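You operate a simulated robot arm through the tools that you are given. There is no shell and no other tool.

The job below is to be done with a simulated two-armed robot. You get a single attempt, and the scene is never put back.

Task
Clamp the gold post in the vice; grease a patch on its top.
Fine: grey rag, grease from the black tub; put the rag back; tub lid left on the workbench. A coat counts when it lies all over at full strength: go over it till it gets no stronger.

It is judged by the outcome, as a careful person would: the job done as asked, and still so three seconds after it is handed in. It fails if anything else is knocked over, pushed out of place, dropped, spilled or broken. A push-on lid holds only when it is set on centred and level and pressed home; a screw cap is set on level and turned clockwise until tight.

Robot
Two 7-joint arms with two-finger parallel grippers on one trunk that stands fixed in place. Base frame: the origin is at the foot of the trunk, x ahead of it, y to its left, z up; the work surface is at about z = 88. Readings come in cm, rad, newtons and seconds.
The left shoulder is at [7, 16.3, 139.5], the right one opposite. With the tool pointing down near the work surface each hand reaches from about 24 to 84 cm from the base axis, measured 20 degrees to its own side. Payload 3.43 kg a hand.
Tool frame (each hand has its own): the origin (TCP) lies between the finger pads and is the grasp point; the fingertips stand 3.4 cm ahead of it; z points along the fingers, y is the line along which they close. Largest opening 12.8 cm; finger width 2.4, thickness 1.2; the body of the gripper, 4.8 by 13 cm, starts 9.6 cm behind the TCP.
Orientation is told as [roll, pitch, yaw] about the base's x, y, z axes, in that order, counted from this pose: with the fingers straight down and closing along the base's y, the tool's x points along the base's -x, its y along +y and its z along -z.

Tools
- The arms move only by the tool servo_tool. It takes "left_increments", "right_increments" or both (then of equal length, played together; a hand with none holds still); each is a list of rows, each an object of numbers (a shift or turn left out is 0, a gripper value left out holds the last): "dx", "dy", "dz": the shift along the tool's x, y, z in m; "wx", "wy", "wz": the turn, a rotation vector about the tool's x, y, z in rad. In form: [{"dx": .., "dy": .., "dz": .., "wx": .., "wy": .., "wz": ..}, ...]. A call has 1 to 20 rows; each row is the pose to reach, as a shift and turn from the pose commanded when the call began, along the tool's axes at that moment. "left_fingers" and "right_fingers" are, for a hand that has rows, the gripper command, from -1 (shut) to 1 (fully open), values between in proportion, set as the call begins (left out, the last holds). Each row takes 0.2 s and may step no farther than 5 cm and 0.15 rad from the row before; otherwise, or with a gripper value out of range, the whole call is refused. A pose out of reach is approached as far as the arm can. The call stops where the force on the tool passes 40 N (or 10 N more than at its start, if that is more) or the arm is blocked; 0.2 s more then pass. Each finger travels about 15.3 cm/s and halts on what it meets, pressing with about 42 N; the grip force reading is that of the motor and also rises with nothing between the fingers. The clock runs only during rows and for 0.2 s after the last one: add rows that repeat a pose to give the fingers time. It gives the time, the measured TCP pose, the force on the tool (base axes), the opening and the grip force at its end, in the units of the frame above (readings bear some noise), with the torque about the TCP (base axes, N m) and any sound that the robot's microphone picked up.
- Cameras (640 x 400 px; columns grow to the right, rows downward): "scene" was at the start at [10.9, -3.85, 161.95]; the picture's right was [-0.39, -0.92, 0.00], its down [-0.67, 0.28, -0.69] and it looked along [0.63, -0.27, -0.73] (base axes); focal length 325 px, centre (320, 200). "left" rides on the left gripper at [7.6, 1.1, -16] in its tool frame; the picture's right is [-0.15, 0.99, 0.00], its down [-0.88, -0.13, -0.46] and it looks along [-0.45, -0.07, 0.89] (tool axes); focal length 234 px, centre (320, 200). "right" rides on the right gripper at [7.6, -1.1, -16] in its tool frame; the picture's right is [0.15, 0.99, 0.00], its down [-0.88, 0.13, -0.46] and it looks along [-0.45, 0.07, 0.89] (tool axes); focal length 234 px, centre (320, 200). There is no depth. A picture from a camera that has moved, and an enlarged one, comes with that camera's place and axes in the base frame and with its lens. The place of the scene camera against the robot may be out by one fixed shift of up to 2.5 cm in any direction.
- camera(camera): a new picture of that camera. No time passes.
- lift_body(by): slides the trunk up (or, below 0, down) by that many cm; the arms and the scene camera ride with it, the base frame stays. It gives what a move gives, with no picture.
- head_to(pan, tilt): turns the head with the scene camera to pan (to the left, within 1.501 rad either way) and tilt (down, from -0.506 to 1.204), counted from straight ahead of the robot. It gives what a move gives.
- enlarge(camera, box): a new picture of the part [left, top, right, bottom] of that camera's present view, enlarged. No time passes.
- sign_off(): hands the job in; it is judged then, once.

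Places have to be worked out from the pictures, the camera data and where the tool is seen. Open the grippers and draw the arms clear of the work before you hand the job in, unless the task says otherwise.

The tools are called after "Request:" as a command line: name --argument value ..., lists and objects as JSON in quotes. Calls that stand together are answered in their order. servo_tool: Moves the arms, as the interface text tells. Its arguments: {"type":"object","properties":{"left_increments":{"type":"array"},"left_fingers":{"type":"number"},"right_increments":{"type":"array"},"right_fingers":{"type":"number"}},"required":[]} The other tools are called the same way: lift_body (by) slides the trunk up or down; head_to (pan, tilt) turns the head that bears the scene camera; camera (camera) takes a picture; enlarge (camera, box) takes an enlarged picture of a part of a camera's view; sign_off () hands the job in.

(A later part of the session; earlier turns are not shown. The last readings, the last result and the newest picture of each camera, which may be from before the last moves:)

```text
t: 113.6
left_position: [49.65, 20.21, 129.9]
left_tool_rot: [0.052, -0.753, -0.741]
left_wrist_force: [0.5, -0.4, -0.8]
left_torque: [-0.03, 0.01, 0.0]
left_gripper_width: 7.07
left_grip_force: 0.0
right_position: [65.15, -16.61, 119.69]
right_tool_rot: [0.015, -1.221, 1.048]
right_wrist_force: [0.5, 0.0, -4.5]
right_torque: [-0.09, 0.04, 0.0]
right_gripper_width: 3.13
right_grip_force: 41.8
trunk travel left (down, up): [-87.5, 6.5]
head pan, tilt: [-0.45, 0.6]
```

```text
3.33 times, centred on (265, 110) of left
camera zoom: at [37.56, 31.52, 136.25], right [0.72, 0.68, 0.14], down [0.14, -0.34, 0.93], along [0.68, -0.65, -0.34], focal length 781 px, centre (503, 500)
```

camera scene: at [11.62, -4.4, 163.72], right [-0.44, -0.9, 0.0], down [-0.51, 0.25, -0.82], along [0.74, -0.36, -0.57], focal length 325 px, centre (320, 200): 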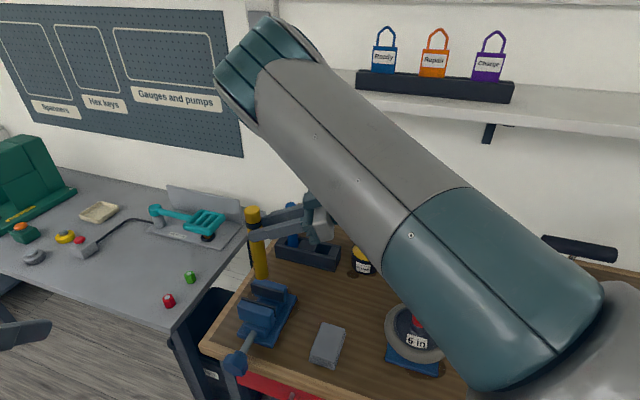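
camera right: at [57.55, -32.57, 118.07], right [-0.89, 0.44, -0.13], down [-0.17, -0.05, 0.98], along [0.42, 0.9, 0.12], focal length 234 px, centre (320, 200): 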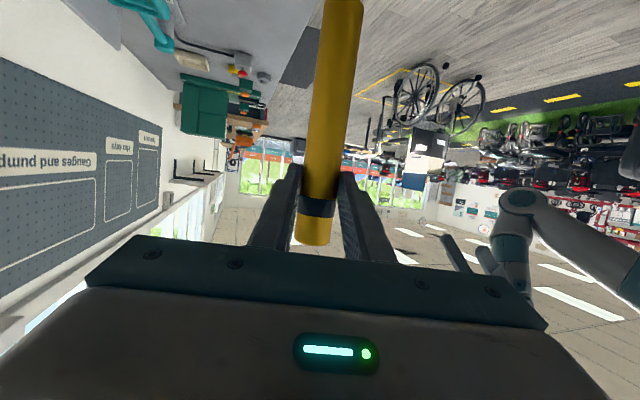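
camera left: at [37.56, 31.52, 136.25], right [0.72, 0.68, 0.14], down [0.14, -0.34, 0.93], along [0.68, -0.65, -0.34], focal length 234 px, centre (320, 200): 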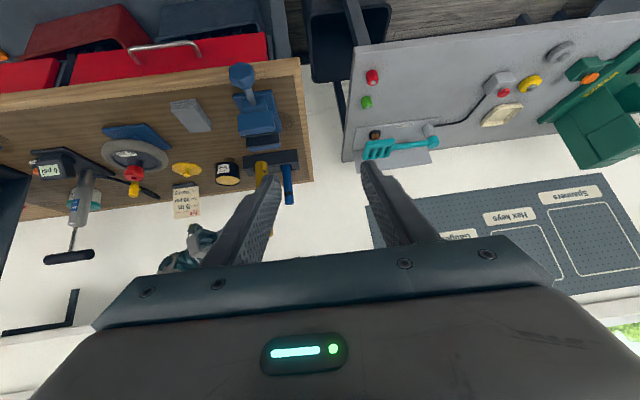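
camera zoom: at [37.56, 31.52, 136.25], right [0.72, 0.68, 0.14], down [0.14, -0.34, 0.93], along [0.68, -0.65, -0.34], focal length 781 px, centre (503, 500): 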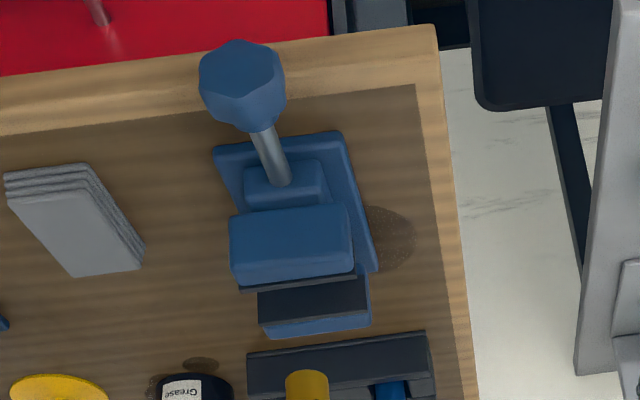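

The post lies above the gap, roughly centred in depth and ~0.5 cm to the right laterally. I lower it 6 cm (bottom to just above the jaw tops) with that small correction.

Request:
servo_tool --right_increments '[{"dx": 0.014, "dz": 0.006}, {"dx": 0.028, "dz": 0.012}, {"dx": 0.042, "dy": -0.0005, "dz": 0.018}, {"dx": 0.055, "dy": -0.0009, "dz": 0.0242}, {"dx": 0.055, "dy": -0.0009, "dz": 0.0242}]'

Request:
enlarge --camera "scene" --box '[240, 230, 320, 330]'

Request:
enlarge --camera "left" --box '[225, 50, 305, 170]'

```text
t: 114.8
left_position: [49.55, 20.1, 129.91]
left_tool_rot: [0.054, -0.754, -0.741]
left_wrist_force: [-0.6, 0.2, 0.2]
left_torque: [0.01, 0.03, -0.02]
left_gripper_width: 7.04
left_grip_force: 0.1
right_position: [65.27, -16.04, 113.88]
right_tool_rot: [0.012, -1.22, 1.053]
right_wrist_force: [-0.4, 0.1, -3.8]
right_torque: [-0.11, 0.0, -0.01]
right_gripper_width: 3.13
right_grip_force: 42.1
trunk travel left (down, up): [-87.5, 6.5]
head pan, tilt: [-0.45, 0.6]
```

```text
4.00 times, centred on (280, 280) of scene
camera zoom: at [11.53, -4.52, 163.73], right [-0.44, -0.9, 0.0], down [-0.51, 0.25, -0.82], along [0.74, -0.36, -0.57], focal length 1300 px, centre (480, -120)
```

zoom: 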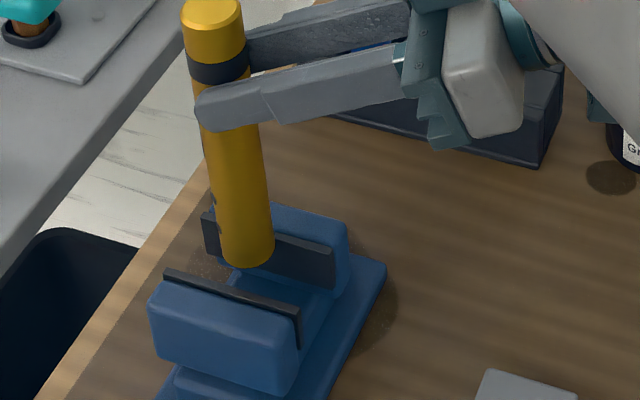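

```text
3.33 times, centred on (265, 110) of left
camera zoom: at [37.48, 31.43, 136.29], right [0.72, 0.68, 0.14], down [0.14, -0.34, 0.93], along [0.68, -0.65, -0.34], focal length 781 px, centre (503, 500)
```

zoom: 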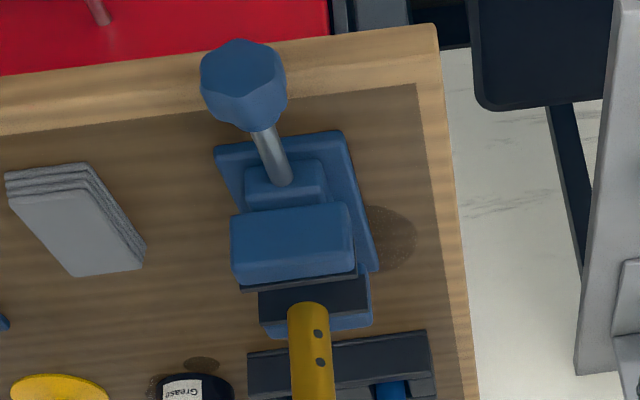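

Nicely aligned over the gap (within ~0.3 cm). I continue down 4 cm between the jaws, watching for side forces.

Request:
servo_tool --right_increments '[{"dx": 0.0094, "dz": 0.0034}, {"dx": 0.0188, "dz": 0.0069}, {"dx": 0.0282, "dz": 0.0103}, {"dx": 0.0376, "dz": 0.0137}]'

Request:
enlarge --camera "scene" --box '[240, 230, 320, 330]'

```text
t: 115.8
left_position: [49.57, 20.1, 129.93]
left_tool_rot: [0.053, -0.753, -0.739]
left_wrist_force: [0.5, 0.0, 0.1]
left_torque: [0.0, -0.02, -0.01]
left_gripper_width: 7.03
left_grip_force: 0.0
right_position: [65.29, -16.28, 109.87]
right_tool_rot: [0.014, -1.219, 1.047]
right_wrist_force: [0.7, 0.9, -4.7]
right_torque: [-0.07, 0.04, 0.04]
right_gripper_width: 3.13
right_grip_force: 41.9
trunk travel left (down, up): [-87.5, 6.5]
head pan, tilt: [-0.45, 0.6]
```

```text
4.00 times, centred on (280, 280) of scene
camera zoom: at [11.59, -4.58, 163.72], right [-0.44, -0.9, 0.0], down [-0.51, 0.25, -0.82], along [0.74, -0.36, -0.57], focal length 1300 px, centre (480, -120)
```

zoom: 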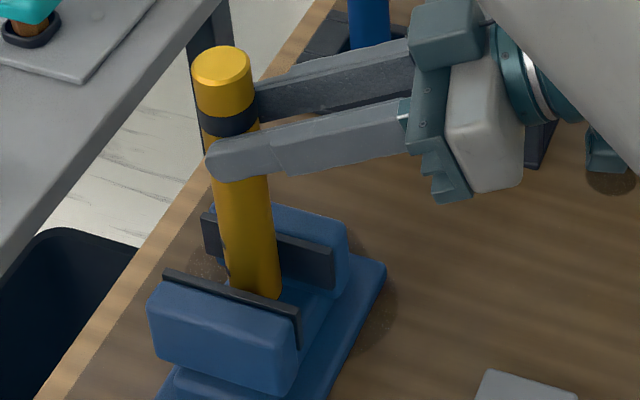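

It is entering the gap freely. I go down 2 cm more in small steps, then feel for the floor of the vice.

Request:
servo_tool --right_increments '[{"dx": 0.0047, "dz": 0.0017}, {"dx": 0.0094, "dz": 0.0034}, {"dx": 0.0141, "dz": 0.0051}, {"dx": 0.0188, "dz": 0.0069}]'

```text
t: 116.8
left_position: [49.58, 19.99, 129.87]
left_tool_rot: [0.053, -0.754, -0.741]
left_wrist_force: [-0.5, 0.3, 0.0]
left_torque: [-0.01, 0.0, 0.02]
left_gripper_width: 7.04
left_grip_force: 0.0
right_position: [65.25, -16.21, 108.11]
right_tool_rot: [0.01, -1.222, 1.052]
right_wrist_force: [0.3, -0.3, -4.2]
right_torque: [-0.1, 0.05, 0.0]
right_gripper_width: 3.11
right_grip_force: 42.5
trunk travel left (down, up): [-87.5, 6.5]
head pan, tilt: [-0.45, 0.6]
```

Request:
servo_tool --right_increments '[{"dx": 0.0047, "dz": 0.0017}, {"dx": 0.0094, "dz": 0.0034}, {"dx": 0.0141, "dz": 0.0051}]'

Request:
enlarge --camera "scene" --box '[240, 230, 320, 330]'

```text
t: 117.6
left_position: [49.37, 20.17, 130.09]
left_tool_rot: [0.056, -0.756, -0.743]
left_wrist_force: [0.5, -0.2, -0.4]
left_torque: [0.02, 0.01, 0.02]
left_gripper_width: 7.04
left_grip_force: 0.1
right_position: [65.16, -16.14, 107.06]
right_tool_rot: [-0.007, -1.228, 1.071]
right_wrist_force: [3.6, -5.8, 26.5]
right_torque: [0.31, -0.7, -0.16]
right_gripper_width: 3.08
right_grip_force: 42.3
trunk travel left (down, up): [-87.5, 6.5]
head pan, tilt: [-0.45, 0.6]
```

```text
4.00 times, centred on (280, 280) of scene
camera zoom: at [11.22, -4.55, 163.79], right [-0.44, -0.9, 0.0], down [-0.51, 0.25, -0.83], along [0.74, -0.36, -0.56], focal length 1300 px, centre (480, -120)
```

zoom: 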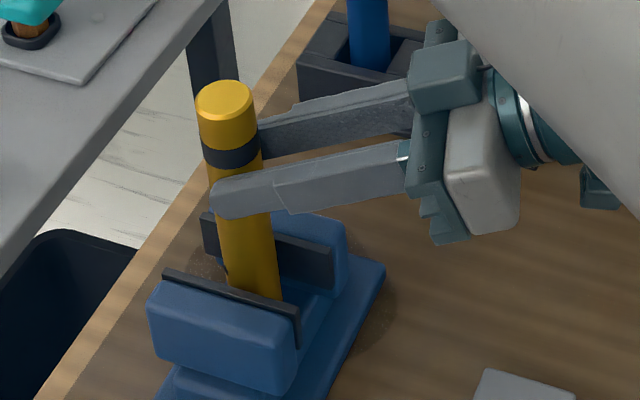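

The bottom met the vice's floor (30 N). I relax 4.5 mm so the post just stands there, still held.

Request:
servo_tool --right_increments '[{"dx": -0.002, "dz": -0.0008}, {"dx": -0.0043, "dz": -0.0016}, {"dx": -0.0043, "dz": -0.0016}]'

Request:
camera --camera "scene"

Request:
enlarge --camera "left" --box '[205, 50, 325, 250]'

```text
t: 118.4
left_position: [49.38, 20.07, 129.85]
left_tool_rot: [0.052, -0.756, -0.74]
left_wrist_force: [0.3, -0.7, -0.3]
left_torque: [-0.02, 0.02, 0.02]
left_gripper_width: 7.07
left_grip_force: 0.1
right_position: [65.21, -15.99, 106.96]
right_tool_rot: [0.018, -1.219, 1.049]
right_wrist_force: [3.8, -0.6, 7.5]
right_torque: [0.38, -0.77, -0.1]
right_gripper_width: 3.14
right_grip_force: 42.1
trunk travel left (down, up): [-87.5, 6.5]
head pan, tilt: [-0.45, 0.6]
```

```text
taken
camera scene: at [11.42, -4.51, 163.72], right [-0.44, -0.9, 0.0], down [-0.51, 0.25, -0.83], along [0.74, -0.36, -0.56], focal length 325 px, centre (320, 200)
```

scene: 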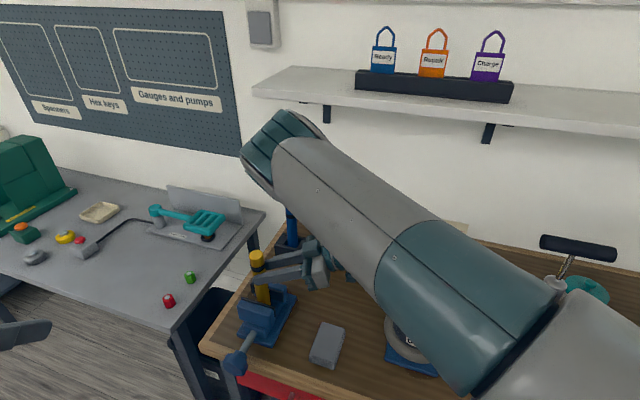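

```text
2.00 times, centred on (265, 150) of left
camera zoom: at [37.38, 31.45, 136.3], right [0.72, 0.68, 0.14], down [0.14, -0.34, 0.93], along [0.68, -0.65, -0.34], focal length 468 px, centre (430, 300)
```

zoom: 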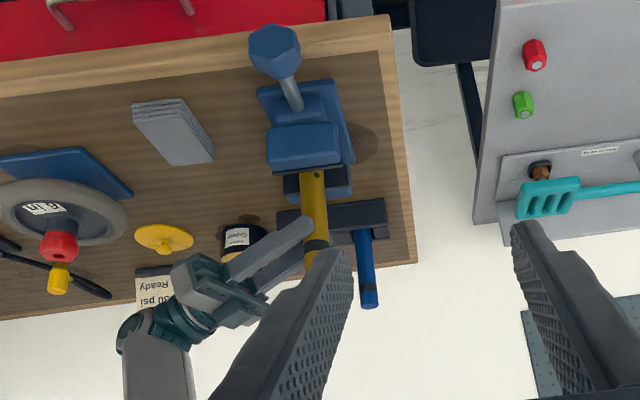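

The post stands on the vice floor (z≈92), top near z≈111. I ease the load slightly and nudge it ~0.6 cm toward the fixed jaw so that the moving jaw will meet it squarely.

Request:
servo_tool --right_increments '[{"dx": -0.0015, "dz": -0.0006}, {"dx": -0.0015, "dy": -0.003, "dz": -0.0012}, {"dx": -0.0015, "dy": -0.006, "dz": -0.0018}, {"dx": -0.0015, "dy": -0.006, "dz": -0.0018}]'

Request:
enlarge --camera "scene" --box '[240, 230, 320, 330]'

```text
t: 119.4
left_position: [49.46, 20.15, 129.95]
left_tool_rot: [0.054, -0.757, -0.741]
left_wrist_force: [-0.2, 0.0, -0.3]
left_torque: [-0.01, 0.01, 0.01]
left_gripper_width: 7.06
left_grip_force: 0.1
right_position: [65.5, -16.23, 107.08]
right_tool_rot: [0.022, -1.218, 1.045]
right_wrist_force: [-12.9, 8.1, -9.2]
right_torque: [0.63, 1.29, 0.28]
right_gripper_width: 3.15
right_grip_force: 42.0
trunk travel left (down, up): [-87.5, 6.5]
head pan, tilt: [-0.45, 0.6]
```

```text
4.00 times, centred on (280, 280) of scene
camera zoom: at [11.34, -4.4, 163.73], right [-0.44, -0.9, 0.0], down [-0.51, 0.25, -0.83], along [0.74, -0.36, -0.56], focal length 1300 px, centre (480, -120)
```

zoom: 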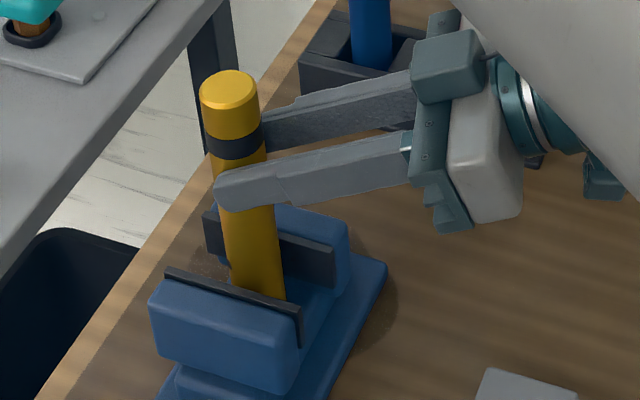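

The post now touches the fixed jaw (≈15 N reaction). I ease back 3 mm, then loosen the right fingers to a 6 cm cage around it as a guard.

Request:
servo_tool --right_increments '[{"dy": 0.002}, {"dy": 0.0035}, {"dy": 0.0035}]'

Request:
servo_tool --right_increments '[{"dx": 0}, {"dx": 0}, {"dx": 0}]' --right_fingers -0.1

Request:
enlarge --camera "scene" --box '[240, 230, 320, 330]'

```text
t: 120.2
left_position: [49.46, 20.12, 129.88]
left_tool_rot: [0.053, -0.754, -0.742]
left_wrist_force: [0.6, 0.2, 0.5]
left_torque: [0.0, -0.01, -0.02]
left_gripper_width: 7.02
left_grip_force: 0.1
right_position: [65.39, -16.27, 107.24]
right_tool_rot: [0.003, -1.22, 1.059]
right_wrist_force: [-3.7, 5.1, -5.9]
right_torque: [0.33, 0.4, 0.12]
right_gripper_width: 3.15
right_grip_force: 42.1
trunk travel left (down, up): [-87.5, 6.5]
head pan, tilt: [-0.45, 0.6]
```

```text
t: 121.0
left_position: [49.49, 20.02, 129.96]
left_tool_rot: [0.054, -0.753, -0.741]
left_wrist_force: [0.6, -1.2, 0.1]
left_torque: [0.02, -0.04, 0.0]
left_gripper_width: 7.04
left_grip_force: 0.2
right_position: [65.29, -16.31, 107.22]
right_tool_rot: [0.012, -1.223, 1.054]
right_wrist_force: [-0.4, -0.1, -0.5]
right_torque: [0.0, 0.0, 0.02]
right_gripper_width: 5.75
right_grip_force: 0.0
trunk travel left (down, up): [-87.5, 6.5]
head pan, tilt: [-0.45, 0.6]
```

```text
4.00 times, centred on (280, 280) of scene
camera zoom: at [11.47, -4.56, 163.73], right [-0.44, -0.9, 0.0], down [-0.51, 0.25, -0.82], along [0.74, -0.36, -0.57], focal length 1300 px, centre (480, -120)
```

zoom: 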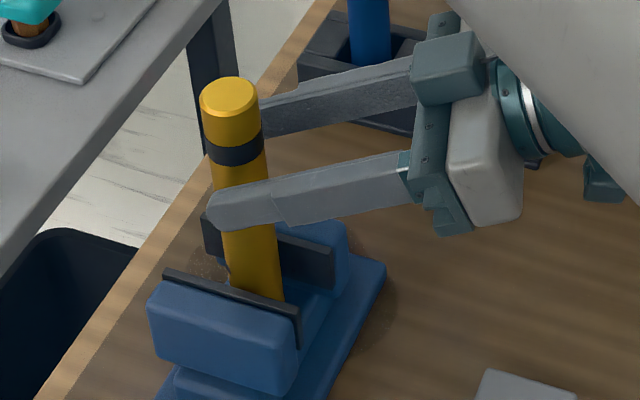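

The post stands in the vice with the right fingers as a loose cage. Now the left hand goes for the screw knob (≈(55.8,-3.7,91.8)); first I lower it and pitch to horizontal in front of the bench.

Request:
servo_tool --left_increments '[{"dx": 0.0194, "dy": -0.0186, "dz": 0.03, "wy": -0.117}, {"dx": 0.0389, "dy": -0.037, "dz": 0.06, "wy": -0.233}, {"dx": 0.058, "dy": -0.056, "dz": 0.09, "wy": -0.35}, {"dx": 0.078, "dy": -0.074, "dz": 0.119, "wy": -0.467}, {"dx": 0.097, "dy": -0.093, "dz": 0.149, "wy": -0.584}, {"dx": 0.117, "dy": -0.111, "dz": 0.179, "wy": -0.7}, {"dx": 0.136, "dy": -0.13, "dz": 0.209, "wy": -0.817}]' --left_fingers 0.3

Request:
camera --camera "left"

Request:
camera --camera "scene"

```text
t: 122.6
left_position: [45.79, 7.65, 104.53]
left_tool_rot: [1.618, -1.529, -2.323]
left_wrist_force: [-0.2, -0.3, 0.9]
left_torque: [0.0, 0.0, 0.01]
left_gripper_width: 8.3
left_grip_force: 0.1
left hand out of reach, approached as far as the arm can: row 1, 2, 3, 4
right_position: [65.41, -16.33, 107.25]
right_tool_rot: [0.012, -1.224, 1.051]
right_wrist_force: [-0.9, 0.8, -0.3]
right_torque: [0.05, -0.01, -0.01]
right_gripper_width: 5.78
right_grip_force: 0.1
trunk travel left (down, up): [-87.5, 6.5]
head pan, tilt: [-0.45, 0.6]
```

```text
taken
camera left: at [34.42, 19.13, 97.05], right [0.63, 0.75, 0.19], down [-0.46, 0.17, 0.87], along [0.62, -0.64, 0.45], focal length 234 px, centre (320, 200)
```

left: 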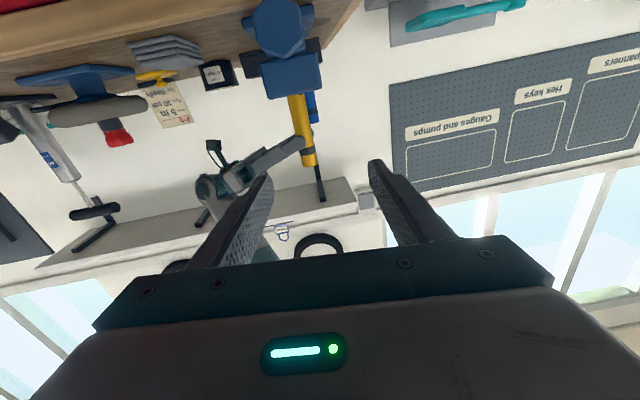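

```text
taken
camera scene: at [11.49, -4.6, 163.74], right [-0.44, -0.9, 0.0], down [-0.51, 0.25, -0.82], along [0.74, -0.36, -0.57], focal length 325 px, centre (320, 200)
```

scene: 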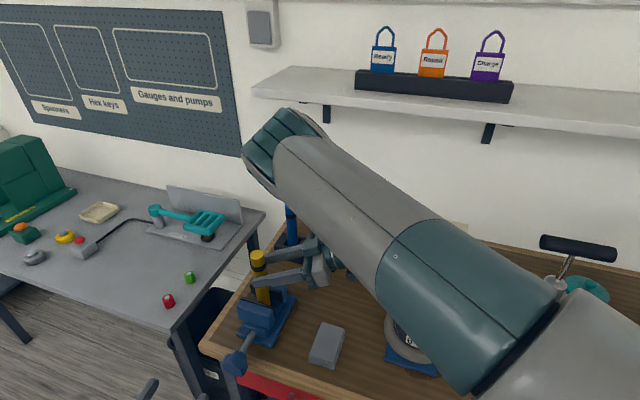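

The left hand is horizontal and facing the screw; from here the knob is confirmed at (55.8,-3.8,91.5). I zoom on the knob to see its flats.

Request:
enlarge --camera "left" --box '[230, 0, 330, 100]'

Request:
enlarge --camera "scene" --box '[200, 310, 280, 400]'

```text
4.00 times, centred on (280, 50) of left
camera zoom: at [34.42, 19.13, 97.05], right [0.63, 0.75, 0.19], down [-0.46, 0.17, 0.87], along [0.62, -0.64, 0.45], focal length 937 px, centre (480, 800)
```

zoom: 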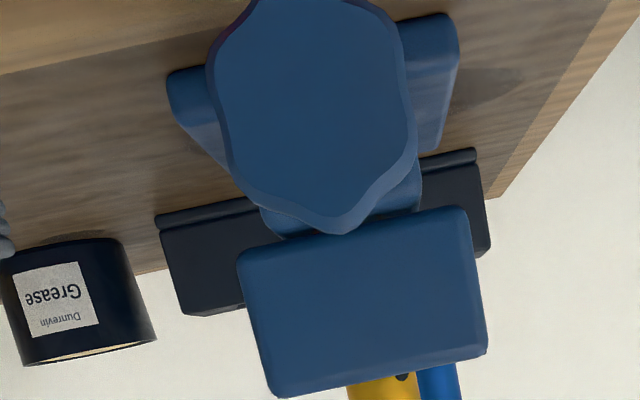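

```text
4.44 times, centred on (240, 355) of scene
camera zoom: at [11.49, -4.6, 163.74], right [-0.44, -0.9, 0.0], down [-0.51, 0.25, -0.82], along [0.74, -0.36, -0.57], focal length 1444 px, centre (676, -489)
```

zoom: 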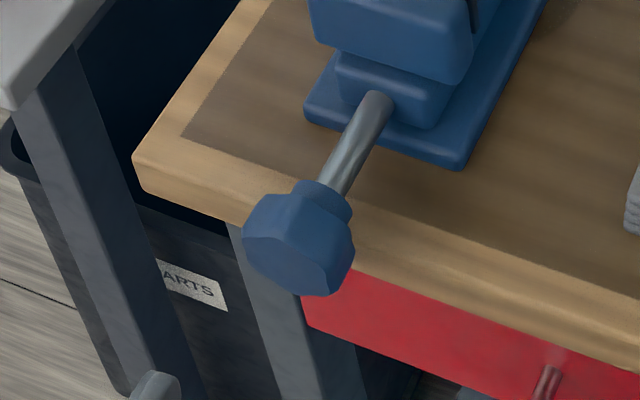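

The knob is a lobed star about 5.5 cm across on a shaft over the bench edge. I bring the left hand onto the screw axis, 11 cm in front of it, and square it to the axis.

Request:
servo_tool --left_increments '[{"dx": 0.032, "dy": -0.006, "dz": 0.01, "wx": 0.013, "wz": -0.011}, {"dx": 0.065, "dy": -0.011, "dz": 0.02, "wx": 0.027, "wz": -0.022}, {"dx": 0.097, "dy": -0.017, "dz": 0.03, "wx": 0.04, "wz": -0.033}, {"dx": 0.129, "dy": -0.0227, "dz": 0.0405, "wx": 0.053, "wz": -0.044}, {"dx": 0.129, "dy": -0.0227, "dz": 0.0405, "wx": 0.053, "wz": -0.044}]'

Request:
camera --camera "left"

Request:
camera --camera "scene"

```text
t: 123.8
left_position: [47.55, 3.94, 91.48]
left_tool_rot: [-2.068, -1.568, 1.312]
left_wrist_force: [-0.4, 0.0, -0.5]
left_torque: [0.04, -0.04, 0.01]
left_gripper_width: 8.33
left_grip_force: 0.1
right_position: [65.29, -16.32, 107.2]
right_tool_rot: [0.009, -1.22, 1.053]
right_wrist_force: [0.0, -0.2, 0.1]
right_torque: [0.04, 0.0, -0.01]
right_gripper_width: 5.75
right_grip_force: 0.0
trunk travel left (down, up): [-87.5, 6.5]
head pan, tilt: [-0.45, 0.6]
```

```text
taken
camera left: at [36.73, 15.75, 83.81], right [0.68, 0.72, 0.14], down [-0.42, 0.22, 0.88], along [0.6, -0.66, 0.45], focal length 234 px, centre (320, 200)
```

left: 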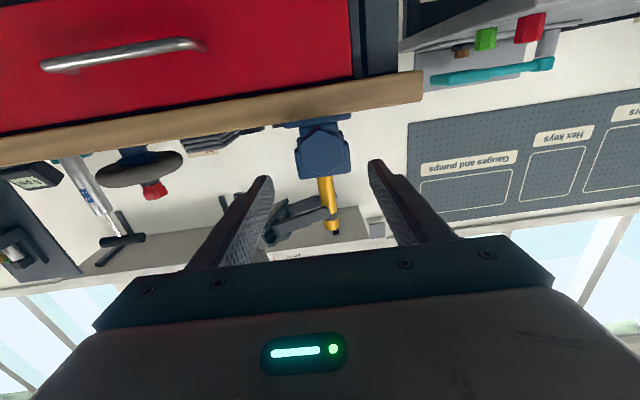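

```text
taken
camera scene: at [11.43, -4.51, 163.74], right [-0.44, -0.9, 0.0], down [-0.51, 0.25, -0.83], along [0.74, -0.36, -0.56], focal length 325 px, centre (320, 200)
```

scene: 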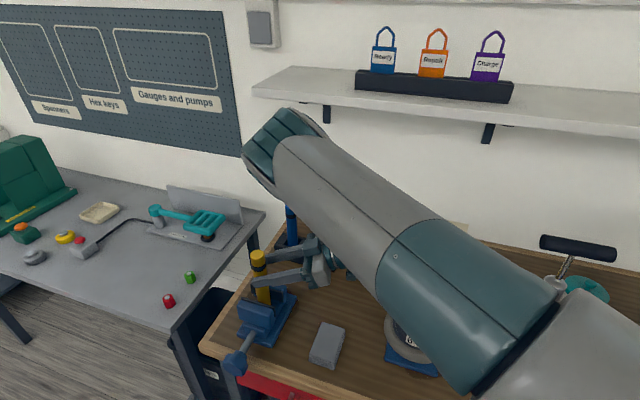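

The hand is on the screw axis. Before gripping I test how far it can roll counter-clockwise (to have travel for clockwise turning).

Request:
servo_tool --left_increments '[{"wz": -0.14}, {"wz": -0.28}, {"wz": -0.42}, {"wz": -0.56}, {"wz": -0.7}, {"wz": -0.84}, {"wz": -0.98}, {"wz": -1.12}, {"wz": -1.26}, {"wz": -1.4}]'

Request:
camera --camera "left"

```text
t: 126.0
left_position: [47.63, 3.76, 91.52]
left_tool_rot: [-1.573, -0.165, 0.816]
left_wrist_force: [0.2, -0.1, -0.4]
left_torque: [-0.01, 0.01, -0.01]
left_gripper_width: 8.3
left_grip_force: 0.0
right_position: [65.38, -16.3, 107.23]
right_tool_rot: [0.012, -1.221, 1.052]
right_wrist_force: [-0.6, 0.7, 0.7]
right_torque: [-0.03, 0.01, 0.0]
right_gripper_width: 5.75
right_grip_force: 0.1
trunk travel left (down, up): [-87.5, 6.5]
head pan, tilt: [-0.45, 0.6]
```

```text
taken
camera left: at [30.93, 9.48, 89.12], right [0.21, 0.22, -0.95], down [0.25, 0.93, 0.27], along [0.95, -0.29, 0.14], focal length 234 px, centre (320, 200)
```

left: 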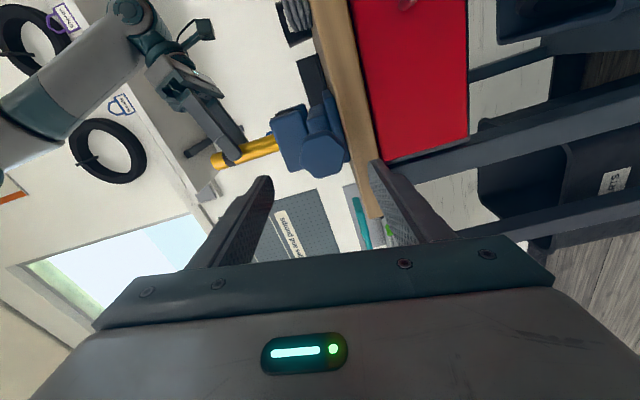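

Request:
servo_tool --left_increments '[{"wz": -0.14}, {"wz": -0.28}, {"wz": -0.42}, {"wz": -0.56}, {"wz": -0.7}, {"wz": -0.84}]'

Request:
enlarge --camera "left" --box '[240, 60, 400, 220]'

```text
t: 127.4
left_position: [47.63, 3.77, 91.69]
left_tool_rot: [-1.573, 0.675, 0.816]
left_wrist_force: [0.5, 0.1, -0.2]
left_torque: [0.02, -0.01, -0.01]
left_gripper_width: 8.28
left_grip_force: 0.1
right_position: [65.37, -16.29, 107.19]
right_tool_rot: [0.01, -1.221, 1.053]
right_wrist_force: [0.6, 0.0, 0.3]
right_torque: [0.02, 0.01, 0.02]
right_gripper_width: 5.77
right_grip_force: 0.1
trunk travel left (down, up): [-87.5, 6.5]
head pan, tilt: [-0.45, 0.6]
```

```text
2.50 times, centred on (320, 140) of left
camera zoom: at [31.41, 9.98, 95.42], right [-0.35, -0.37, -0.86], down [0.2, 0.87, -0.45], along [0.92, -0.32, -0.23], focal length 585 px, centre (320, 350)
```

zoom: 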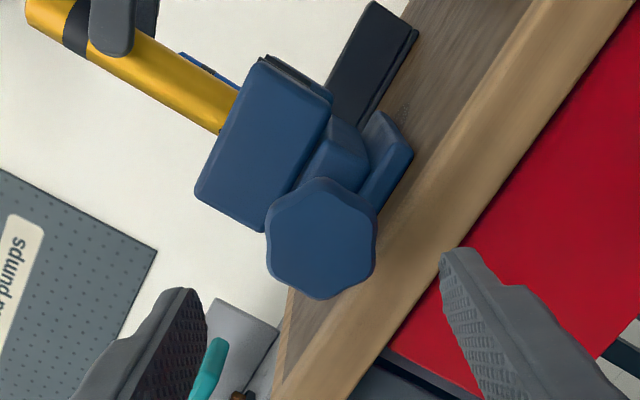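

The hand rolls to -2.24 rad without trouble, and the hex-lobed knob's flats are aligned with the fingers here. I narrow the opening to 6.6 cm and advance onto the knob.

Request:
servo_tool --left_increments '[{"dx": -0.001, "dz": 0.0}, {"dx": -0.001, "dz": 0.024}, {"dx": -0.002, "dz": 0.048}, {"dx": -0.003, "dz": 0.072}, {"dx": -0.003, "dz": 0.094}, {"dx": -0.003, "dz": 0.094}]' --left_fingers 0.03

Request:
camera --camera "left"

Request:
enlarge --camera "scene" --box '[180, 280, 320, 400]'

```text
t: 128.8
left_position: [54.47, -2.74, 91.77]
left_tool_rot: [-1.573, 0.672, 0.812]
left_wrist_force: [0.2, -0.3, 0.4]
left_torque: [0.0, 0.02, -0.02]
left_gripper_width: 6.56
left_grip_force: 0.0
right_position: [65.25, -16.2, 107.29]
right_tool_rot: [0.01, -1.223, 1.053]
right_wrist_force: [0.5, -0.5, -0.6]
right_torque: [0.0, 0.0, -0.01]
right_gripper_width: 5.75
right_grip_force: 0.0
trunk travel left (down, up): [-87.5, 6.5]
head pan, tilt: [-0.45, 0.6]
```

```text
taken
camera left: at [38.26, 3.6, 95.44], right [-0.34, -0.37, -0.87], down [0.2, 0.87, -0.45], along [0.92, -0.32, -0.23], focal length 234 px, centre (320, 200)
```

left: 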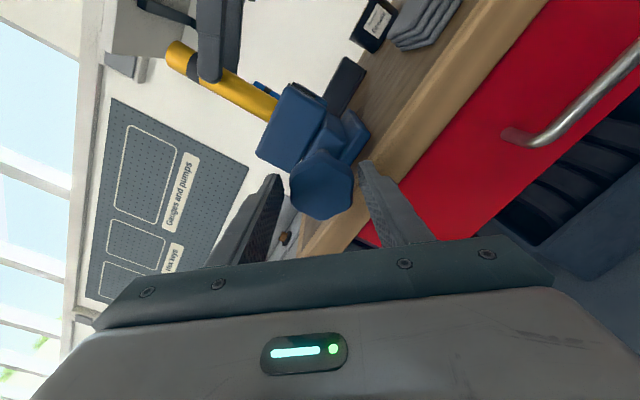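

```text
3.33 times, centred on (250, 340) of scene
camera zoom: at [11.43, -4.49, 163.74], right [-0.44, -0.9, 0.0], down [-0.51, 0.25, -0.83], along [0.74, -0.36, -0.56], focal length 1083 px, centre (553, -267)
```

zoom: 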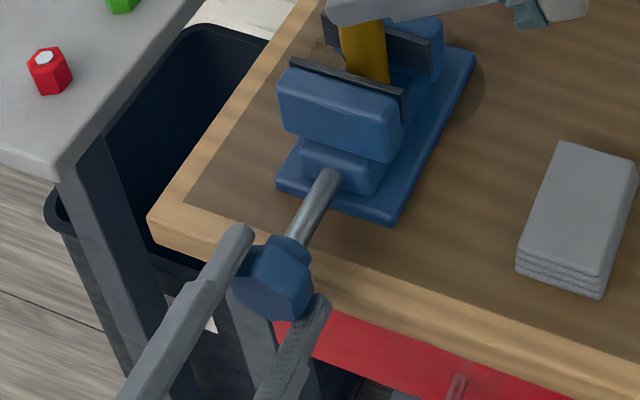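

The fingers straddle the knob. I close on it.

Request:
servo_tool --left_increments '[{"dz": 0}, {"dz": 0}, {"dz": 0}]' --left_fingers -1

Request:
enlarge --camera "scene" --box '[180, 280, 320, 400]'

```text
t: 129.6
left_position: [54.43, -2.6, 91.54]
left_tool_rot: [-1.571, 0.671, 0.815]
left_wrist_force: [-2.3, 0.6, 0.0]
left_torque: [0.69, 0.47, -1.04]
left_gripper_width: 5.36
left_grip_force: 45.2
right_position: [65.28, -16.15, 107.27]
right_tool_rot: [0.01, -1.222, 1.053]
right_wrist_force: [-0.4, 0.2, 0.0]
right_torque: [0.0, -0.01, -0.03]
right_gripper_width: 5.76
right_grip_force: 0.2
trunk travel left (down, up): [-87.5, 6.5]
head pan, tilt: [-0.45, 0.6]
```

```text
3.33 times, centred on (250, 340) of scene
camera zoom: at [11.45, -4.55, 163.73], right [-0.44, -0.9, 0.0], down [-0.51, 0.25, -0.83], along [0.74, -0.36, -0.56], focal length 1083 px, centre (553, -267)
```

zoom: 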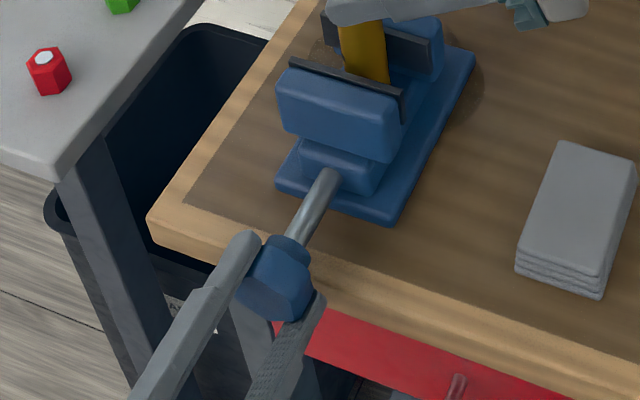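

Gripped at 5.36 cm. I turn clockwise 1.4 rad and see whether the jaw moves.

Request:
servo_tool --left_increments '[{"wz": 0.12}, {"wz": 0.25}, {"wz": 0.38}, {"wz": 0.51}, {"wz": 0.64}, {"wz": 0.77}, {"wz": 0.9}, {"wz": 1.03}, {"wz": 1.16}, {"wz": 1.3}]'

Request:
enlarge --camera "scene" --box '[180, 240, 320, 400]'

```text
t: 131.8
left_position: [54.63, -2.56, 91.22]
left_tool_rot: [-1.569, -0.631, 0.813]
left_wrist_force: [-11.9, -6.4, -15.9]
left_torque: [-0.78, -0.72, -0.05]
left_gripper_width: 5.32
left_grip_force: 45.2
right_position: [65.33, -16.35, 107.13]
right_tool_rot: [0.012, -1.221, 1.053]
right_wrist_force: [0.4, -0.3, -0.4]
right_torque: [-0.01, -0.01, 0.01]
right_gripper_width: 5.76
right_grip_force: 0.1
trunk travel left (down, up): [-87.5, 6.5]
head pan, tilt: [-0.45, 0.6]
```

```text
2.50 times, centred on (250, 320) of scene
camera zoom: at [11.44, -4.63, 163.72], right [-0.44, -0.9, 0.0], down [-0.51, 0.25, -0.82], along [0.74, -0.36, -0.57], focal length 812 px, centre (495, -100)
```

zoom: 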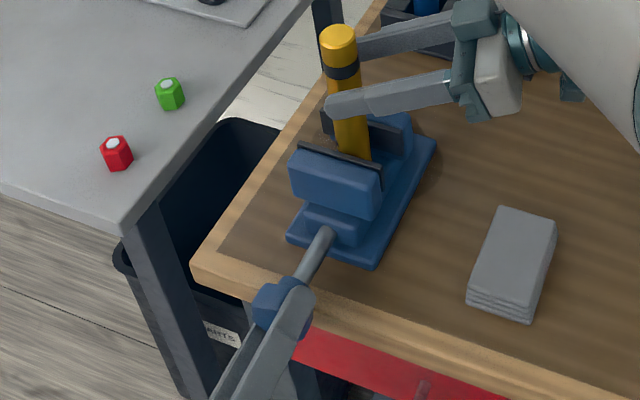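

Request:
enlarge --camera "scene" --box '[230, 270, 300, 340]'

```text
5.71 times, centred on (265, 305) of scene
camera zoom: at [11.44, -4.63, 163.72], right [-0.44, -0.9, 0.0], down [-0.51, 0.25, -0.82], along [0.74, -0.36, -0.57], focal length 1857 px, centre (634, -400)
```

zoom: 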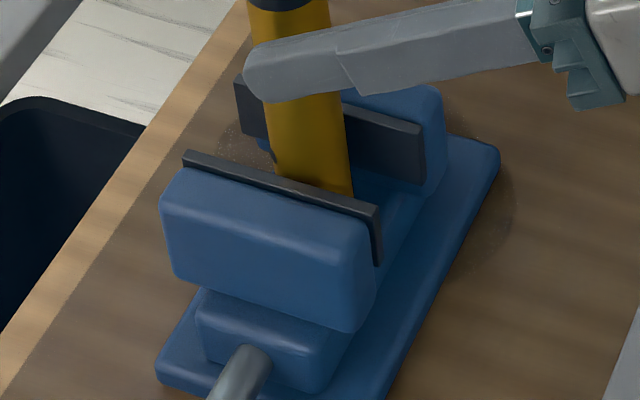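

The moving jaw advanced ~0.23 cm for 1.3 rad (≈1 cm per turn). I re-centre slightly to relieve the side load and continue clockwise.

Request:
servo_tool --left_increments '[{"dx": 0.0015, "dy": 0.0004}, {"dx": 0.0031, "dy": 0.0008, "wz": 0.1}, {"dx": 0.0031, "dy": 0.0008, "wz": 0.24}, {"dx": 0.0031, "dy": 0.0008, "wz": 0.38}, {"dx": 0.0031, "dy": 0.0008, "wz": 0.52}, {"dx": 0.0031, "dy": 0.0008, "wz": 0.66}, {"dx": 0.0031, "dy": 0.0008, "wz": 0.8}, {"dx": 0.0031, "dy": 0.0008, "wz": 0.94}]'

Request:
enlarge --camera "scene" --box '[230, 270, 300, 340]'

```text
t: 133.6
left_position: [54.68, -2.43, 91.07]
left_tool_rot: [-2.637, -1.567, 1.883]
left_wrist_force: [8.8, 11.5, -1.1]
left_torque: [-0.73, -0.71, -0.66]
left_gripper_width: 5.34
left_grip_force: 44.8
right_position: [65.42, -15.95, 107.08]
right_tool_rot: [0.011, -1.221, 1.052]
right_wrist_force: [0.3, 0.0, 0.5]
right_torque: [0.04, -0.01, 0.01]
right_gripper_width: 5.75
right_grip_force: 0.1
trunk travel left (down, up): [-87.5, 6.5]
head pan, tilt: [-0.45, 0.6]
```

```text
5.71 times, centred on (265, 305) of scene
camera zoom: at [11.63, -4.3, 163.73], right [-0.44, -0.9, 0.0], down [-0.51, 0.24, -0.82], along [0.74, -0.36, -0.57], focal length 1857 px, centre (634, -400)
```

zoom: 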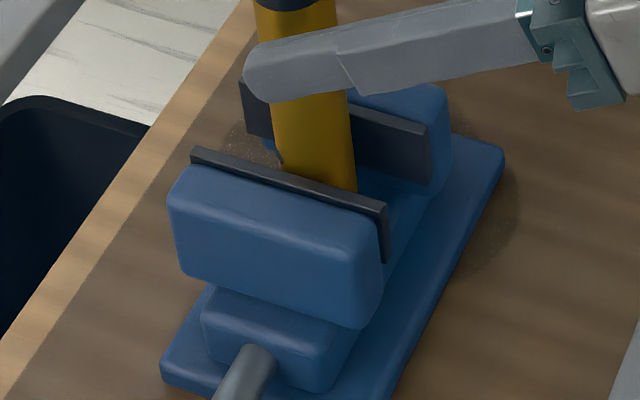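

Gap now ≈4.8 cm (about 0.3 cm per rad). I keep turning clockwise.

Request:
servo_tool --left_increments '[{"dy": 0.0015, "wz": 0.1}, {"dy": 0.0015, "wz": 0.24}, {"dy": 0.0015, "wz": 0.38}, {"dy": 0.0015, "wz": 0.52}, {"dy": 0.0015, "wz": 0.66}, {"dy": 0.0015, "wz": 0.8}, {"dy": 0.0015, "wz": 0.94}, {"dy": 0.0015, "wz": 1.08}, {"dy": 0.0015, "wz": 1.22}, {"dy": 0.0015, "wz": 1.36}]'

Request:
enlarge --camera "scene" --box '[230, 270, 300, 340]'

```text
t: 135.8
left_position: [54.71, -2.46, 91.45]
left_tool_rot: [1.574, -0.213, -2.326]
left_wrist_force: [19.2, 13.6, 21.6]
left_torque: [0.28, 0.26, -0.11]
left_gripper_width: 5.27
left_grip_force: 45.0
right_position: [65.51, -16.13, 107.21]
right_tool_rot: [0.011, -1.221, 1.054]
right_wrist_force: [-0.2, -0.4, -1.1]
right_torque: [-0.02, 0.01, -0.03]
right_gripper_width: 5.75
right_grip_force: 0.1
trunk travel left (down, up): [-87.5, 6.5]
head pan, tilt: [-0.45, 0.6]
```

```text
5.71 times, centred on (265, 305) of scene
camera zoom: at [11.57, -4.3, 163.74], right [-0.44, -0.9, 0.0], down [-0.51, 0.24, -0.83], along [0.74, -0.36, -0.56], focal length 1857 px, centre (634, -400)
```

zoom: 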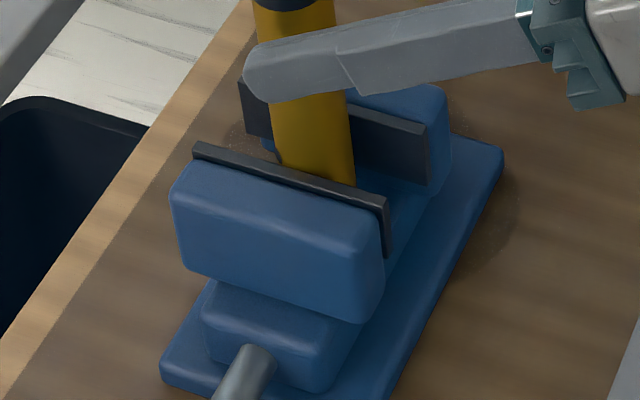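

Gap ≈4.4 cm; side load has grown, so I re-centre and turn another 0.8 rad.

Request:
servo_tool --left_increments '[{"dx": 0.0014, "dy": 0.0018}, {"dx": 0.0028, "dy": 0.0037, "wz": 0.1}, {"dx": 0.0028, "dy": 0.0037, "wz": 0.24}, {"dx": 0.0028, "dy": 0.0037, "wz": 0.38}, {"dx": 0.0028, "dy": 0.0037, "wz": 0.52}, {"dx": 0.0028, "dy": 0.0037, "wz": 0.66}, {"dx": 0.0028, "dy": 0.0037, "wz": 0.8}]'

```text
t: 137.4
left_position: [54.69, -2.4, 91.41]
left_tool_rot: [1.573, 0.588, -2.327]
left_wrist_force: [5.5, -1.5, 5.0]
left_torque: [-1.15, -1.12, 0.52]
left_gripper_width: 5.3
left_grip_force: 45.3
right_position: [65.34, -16.31, 107.13]
right_tool_rot: [0.012, -1.221, 1.052]
right_wrist_force: [0.2, 0.3, 1.3]
right_torque: [0.0, -0.02, -0.02]
right_gripper_width: 5.76
right_grip_force: 0.1
trunk travel left (down, up): [-87.5, 6.5]
head pan, tilt: [-0.45, 0.6]
```

Request:
servo_tool --left_increments '[{"wz": 0.14}, {"wz": 0.28}, {"wz": 0.42}, {"wz": 0.56}, {"wz": 0.7}]'

Request:
enlarge --camera "scene" --box '[230, 270, 300, 340]'

```text
t: 138.6
left_position: [54.53, -2.28, 91.43]
left_tool_rot: [1.572, 1.288, -2.327]
left_wrist_force: [-6.2, -1.6, -0.4]
left_torque: [-0.83, -0.65, -0.82]
left_gripper_width: 5.33
left_grip_force: 45.4
right_position: [65.36, -16.25, 107.17]
right_tool_rot: [0.008, -1.222, 1.055]
right_wrist_force: [1.0, 0.2, 0.8]
right_torque: [0.01, -0.01, 0.01]
right_gripper_width: 5.76
right_grip_force: 0.1
trunk travel left (down, up): [-87.5, 6.5]
head pan, tilt: [-0.45, 0.6]
```

```text
5.71 times, centred on (265, 305) of scene
camera zoom: at [11.32, -4.57, 163.74], right [-0.44, -0.9, 0.0], down [-0.51, 0.25, -0.83], along [0.74, -0.36, -0.56], focal length 1857 px, centre (634, -400)
```

zoom: 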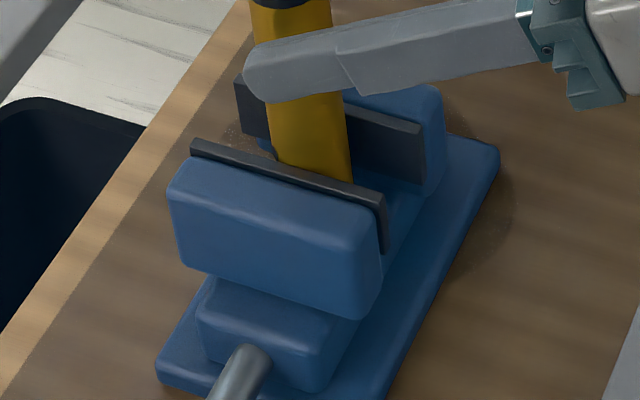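

The jaw moved less than expected for this last part; I check the grip on the knob from the left camera and the scene.

Request:
camera --camera "left"

Request:
enlarge --camera "scene" --box '[190, 290, 300, 400]'

```text
taken
camera left: at [43.68, 9.43, 99.01], right [-0.68, -0.72, 0.13], down [-0.41, 0.23, -0.88], along [0.6, -0.66, -0.45], focal length 234 px, centre (320, 200)
```

left: 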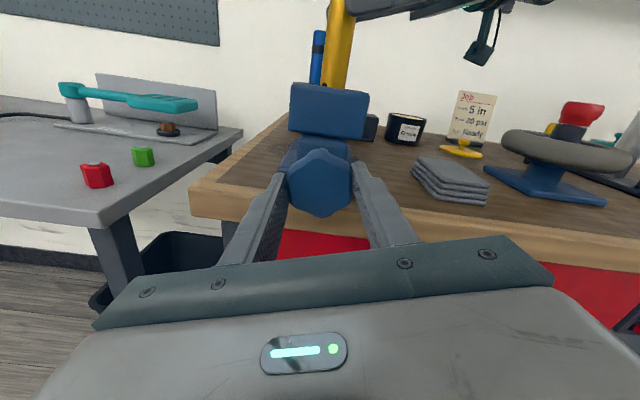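

```text
3.64 times, centred on (245, 345) of scene
camera zoom: at [11.32, -4.57, 163.74], right [-0.44, -0.9, 0.0], down [-0.51, 0.25, -0.83], along [0.74, -0.36, -0.56], focal length 1182 px, centre (593, -327)
```

zoom: 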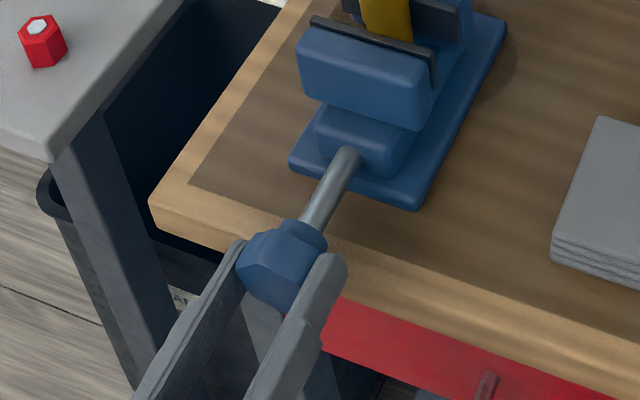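

The grip sits squarely on the knob's flats and the jaw has closed from 5.3 to ≈4.3 cm. I release, back off 4 cm, and will roll back five flats (5.24 rad) for another bite.

Request:
servo_tool --left_increments '[{"dz": 0}, {"dz": 0}, {"dz": -0.02}, {"dz": -0.04}]' --left_fingers 0.2

Request:
servo_tool --left_increments '[{"wz": -0.14}, {"wz": -0.28}, {"wz": -0.42}, {"wz": -0.56}, {"wz": -0.7}, {"wz": -0.84}, {"wz": -0.98}, {"wz": -1.12}, {"wz": -1.26}, {"wz": -1.4}, {"wz": -1.54}, {"wz": -1.68}, {"wz": -1.82}, {"wz": -1.96}, {"wz": -2.1}, {"wz": -2.24}, {"wz": -2.38}, {"wz": -2.5}, {"wz": -2.618}]'

Request:
servo_tool --left_increments '[{"wz": -0.14}, {"wz": -0.28}, {"wz": -0.42}, {"wz": -0.56}, {"wz": -0.7}, {"wz": -0.84}, {"wz": -0.98}, {"wz": -1.12}, {"wz": -1.26}, {"wz": -1.4}, {"wz": -1.54}, {"wz": -1.68}, {"wz": -1.82}, {"wz": -1.96}, {"wz": -2.1}, {"wz": -2.24}, {"wz": -2.38}, {"wz": -2.5}, {"wz": -2.618}]'

Request:
camera --camera "left"

```text
t: 139.6
left_position: [51.91, 0.54, 91.61]
left_tool_rot: [1.577, 1.287, -2.32]
left_wrist_force: [-1.2, 0.4, 0.3]
left_torque: [0.0, -0.02, 0.01]
left_gripper_width: 7.69
left_grip_force: 0.1
right_position: [65.32, -16.29, 107.17]
right_tool_rot: [0.009, -1.222, 1.054]
right_wrist_force: [0.8, 0.7, 0.2]
right_torque: [0.0, -0.01, -0.02]
right_gripper_width: 5.77
right_grip_force: 0.0
trunk travel left (down, up): [-87.5, 6.5]
head pan, tilt: [-0.45, 0.6]
```

```text
t: 143.6
left_position: [51.72, 0.6, 91.53]
left_tool_rot: [1.572, -1.334, -2.329]
left_wrist_force: [0.5, 0.4, -0.2]
left_torque: [-0.01, 0.02, -0.05]
left_gripper_width: 7.67
left_grip_force: 0.0
right_position: [65.31, -16.2, 107.17]
right_tool_rot: [0.012, -1.224, 1.052]
right_wrist_force: [-0.6, 1.0, -0.2]
right_torque: [0.01, 0.0, 0.02]
right_gripper_width: 5.76
right_grip_force: 0.1
trunk travel left (down, up): [-87.5, 6.5]
head pan, tilt: [-0.45, 0.6]
```

```text
t: 147.6
left_position: [52.0, 0.54, 91.5]
left_tool_rot: [-1.569, 0.809, 0.815]
left_wrist_force: [-0.4, -0.5, 0.7]
left_torque: [0.01, -0.01, 0.03]
left_gripper_width: 7.69
left_grip_force: 0.1
right_position: [65.29, -16.34, 107.21]
right_tool_rot: [0.01, -1.222, 1.053]
right_wrist_force: [-0.1, 0.9, 0.0]
right_torque: [0.01, -0.01, -0.04]
right_gripper_width: 5.73
right_grip_force: 0.0
trunk travel left (down, up): [-87.5, 6.5]
head pan, tilt: [-0.45, 0.6]
```

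```text
taken
camera left: at [36.09, 7.16, 96.16], right [-0.42, -0.45, -0.79], down [0.15, 0.82, -0.55], along [0.89, -0.35, -0.28], focal length 234 px, centre (320, 200)
```

left: 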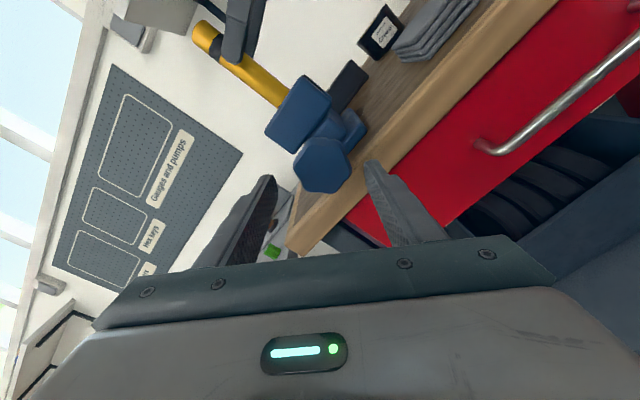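

Request:
enlarge --camera "left" --box '[270, 110, 380, 220]'

```text
3.64 times, centred on (325, 165) of left
camera zoom: at [36.09, 7.16, 96.16], right [-0.42, -0.45, -0.79], down [0.15, 0.82, -0.55], along [0.89, -0.35, -0.28], focal length 852 px, centre (302, 327)
```

zoom: 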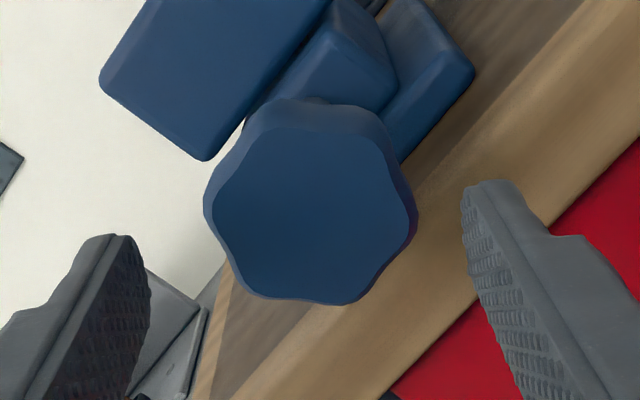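

The knob now shows lobes (not flats) toward the fingers – it seems to have shifted 30° on release. I check the jaw opening.

Request:
enlarge --camera "scene" --box '[230, 270, 300, 340]'

```text
5.71 times, centred on (265, 305) of scene
camera zoom: at [11.48, -4.53, 163.73], right [-0.44, -0.9, 0.0], down [-0.51, 0.25, -0.82], along [0.74, -0.36, -0.57], focal length 1857 px, centre (634, -400)
```

zoom: 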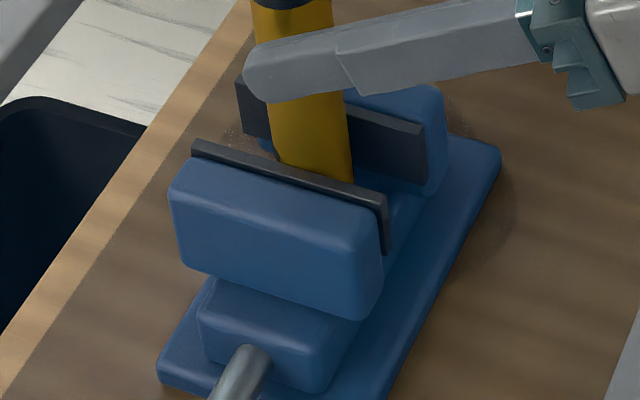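

The jaw kept its position. I align to the flats again (+0.52 rad) and re-centre the hand on the knob axis (0.6 cm to the right) before gripping.

Request:
servo_tool --left_increments '[{"dx": 0.002, "dy": 0.0022, "wz": 0.13}, {"dx": 0.0041, "dy": 0.0043, "wz": 0.26}, {"dx": 0.0041, "dy": 0.0043, "wz": 0.39}, {"dx": 0.0041, "dy": 0.0043, "wz": 0.52}, {"dx": 0.0041, "dy": 0.0043, "wz": 0.52}]'

Request:
enlarge --camera "left" --box '[270, 110, 380, 220]'

```text
t: 148.8
left_position: [51.52, -0.0, 91.46]
left_tool_rot: [-1.573, 0.287, 0.815]
left_wrist_force: [-0.3, 0.0, 0.4]
left_torque: [-0.03, 0.01, 0.02]
left_gripper_width: 7.66
left_grip_force: 0.1
right_position: [65.4, -16.27, 107.2]
right_tool_rot: [0.011, -1.22, 1.051]
right_wrist_force: [0.7, -0.1, -0.6]
right_torque: [-0.01, 0.0, 0.02]
right_gripper_width: 5.78
right_grip_force: 0.1
trunk travel left (down, up): [-87.5, 6.5]
head pan, tilt: [-0.45, 0.6]
```

```text
3.64 times, centred on (325, 165) of left
camera zoom: at [34.65, 5.54, 92.47], right [-0.1, -0.1, -0.99], down [0.27, 0.95, -0.12], along [0.96, -0.28, -0.06], focal length 852 px, centre (302, 327)
```

zoom: 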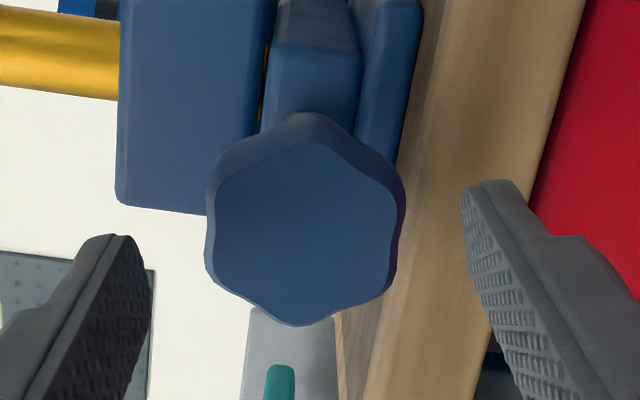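

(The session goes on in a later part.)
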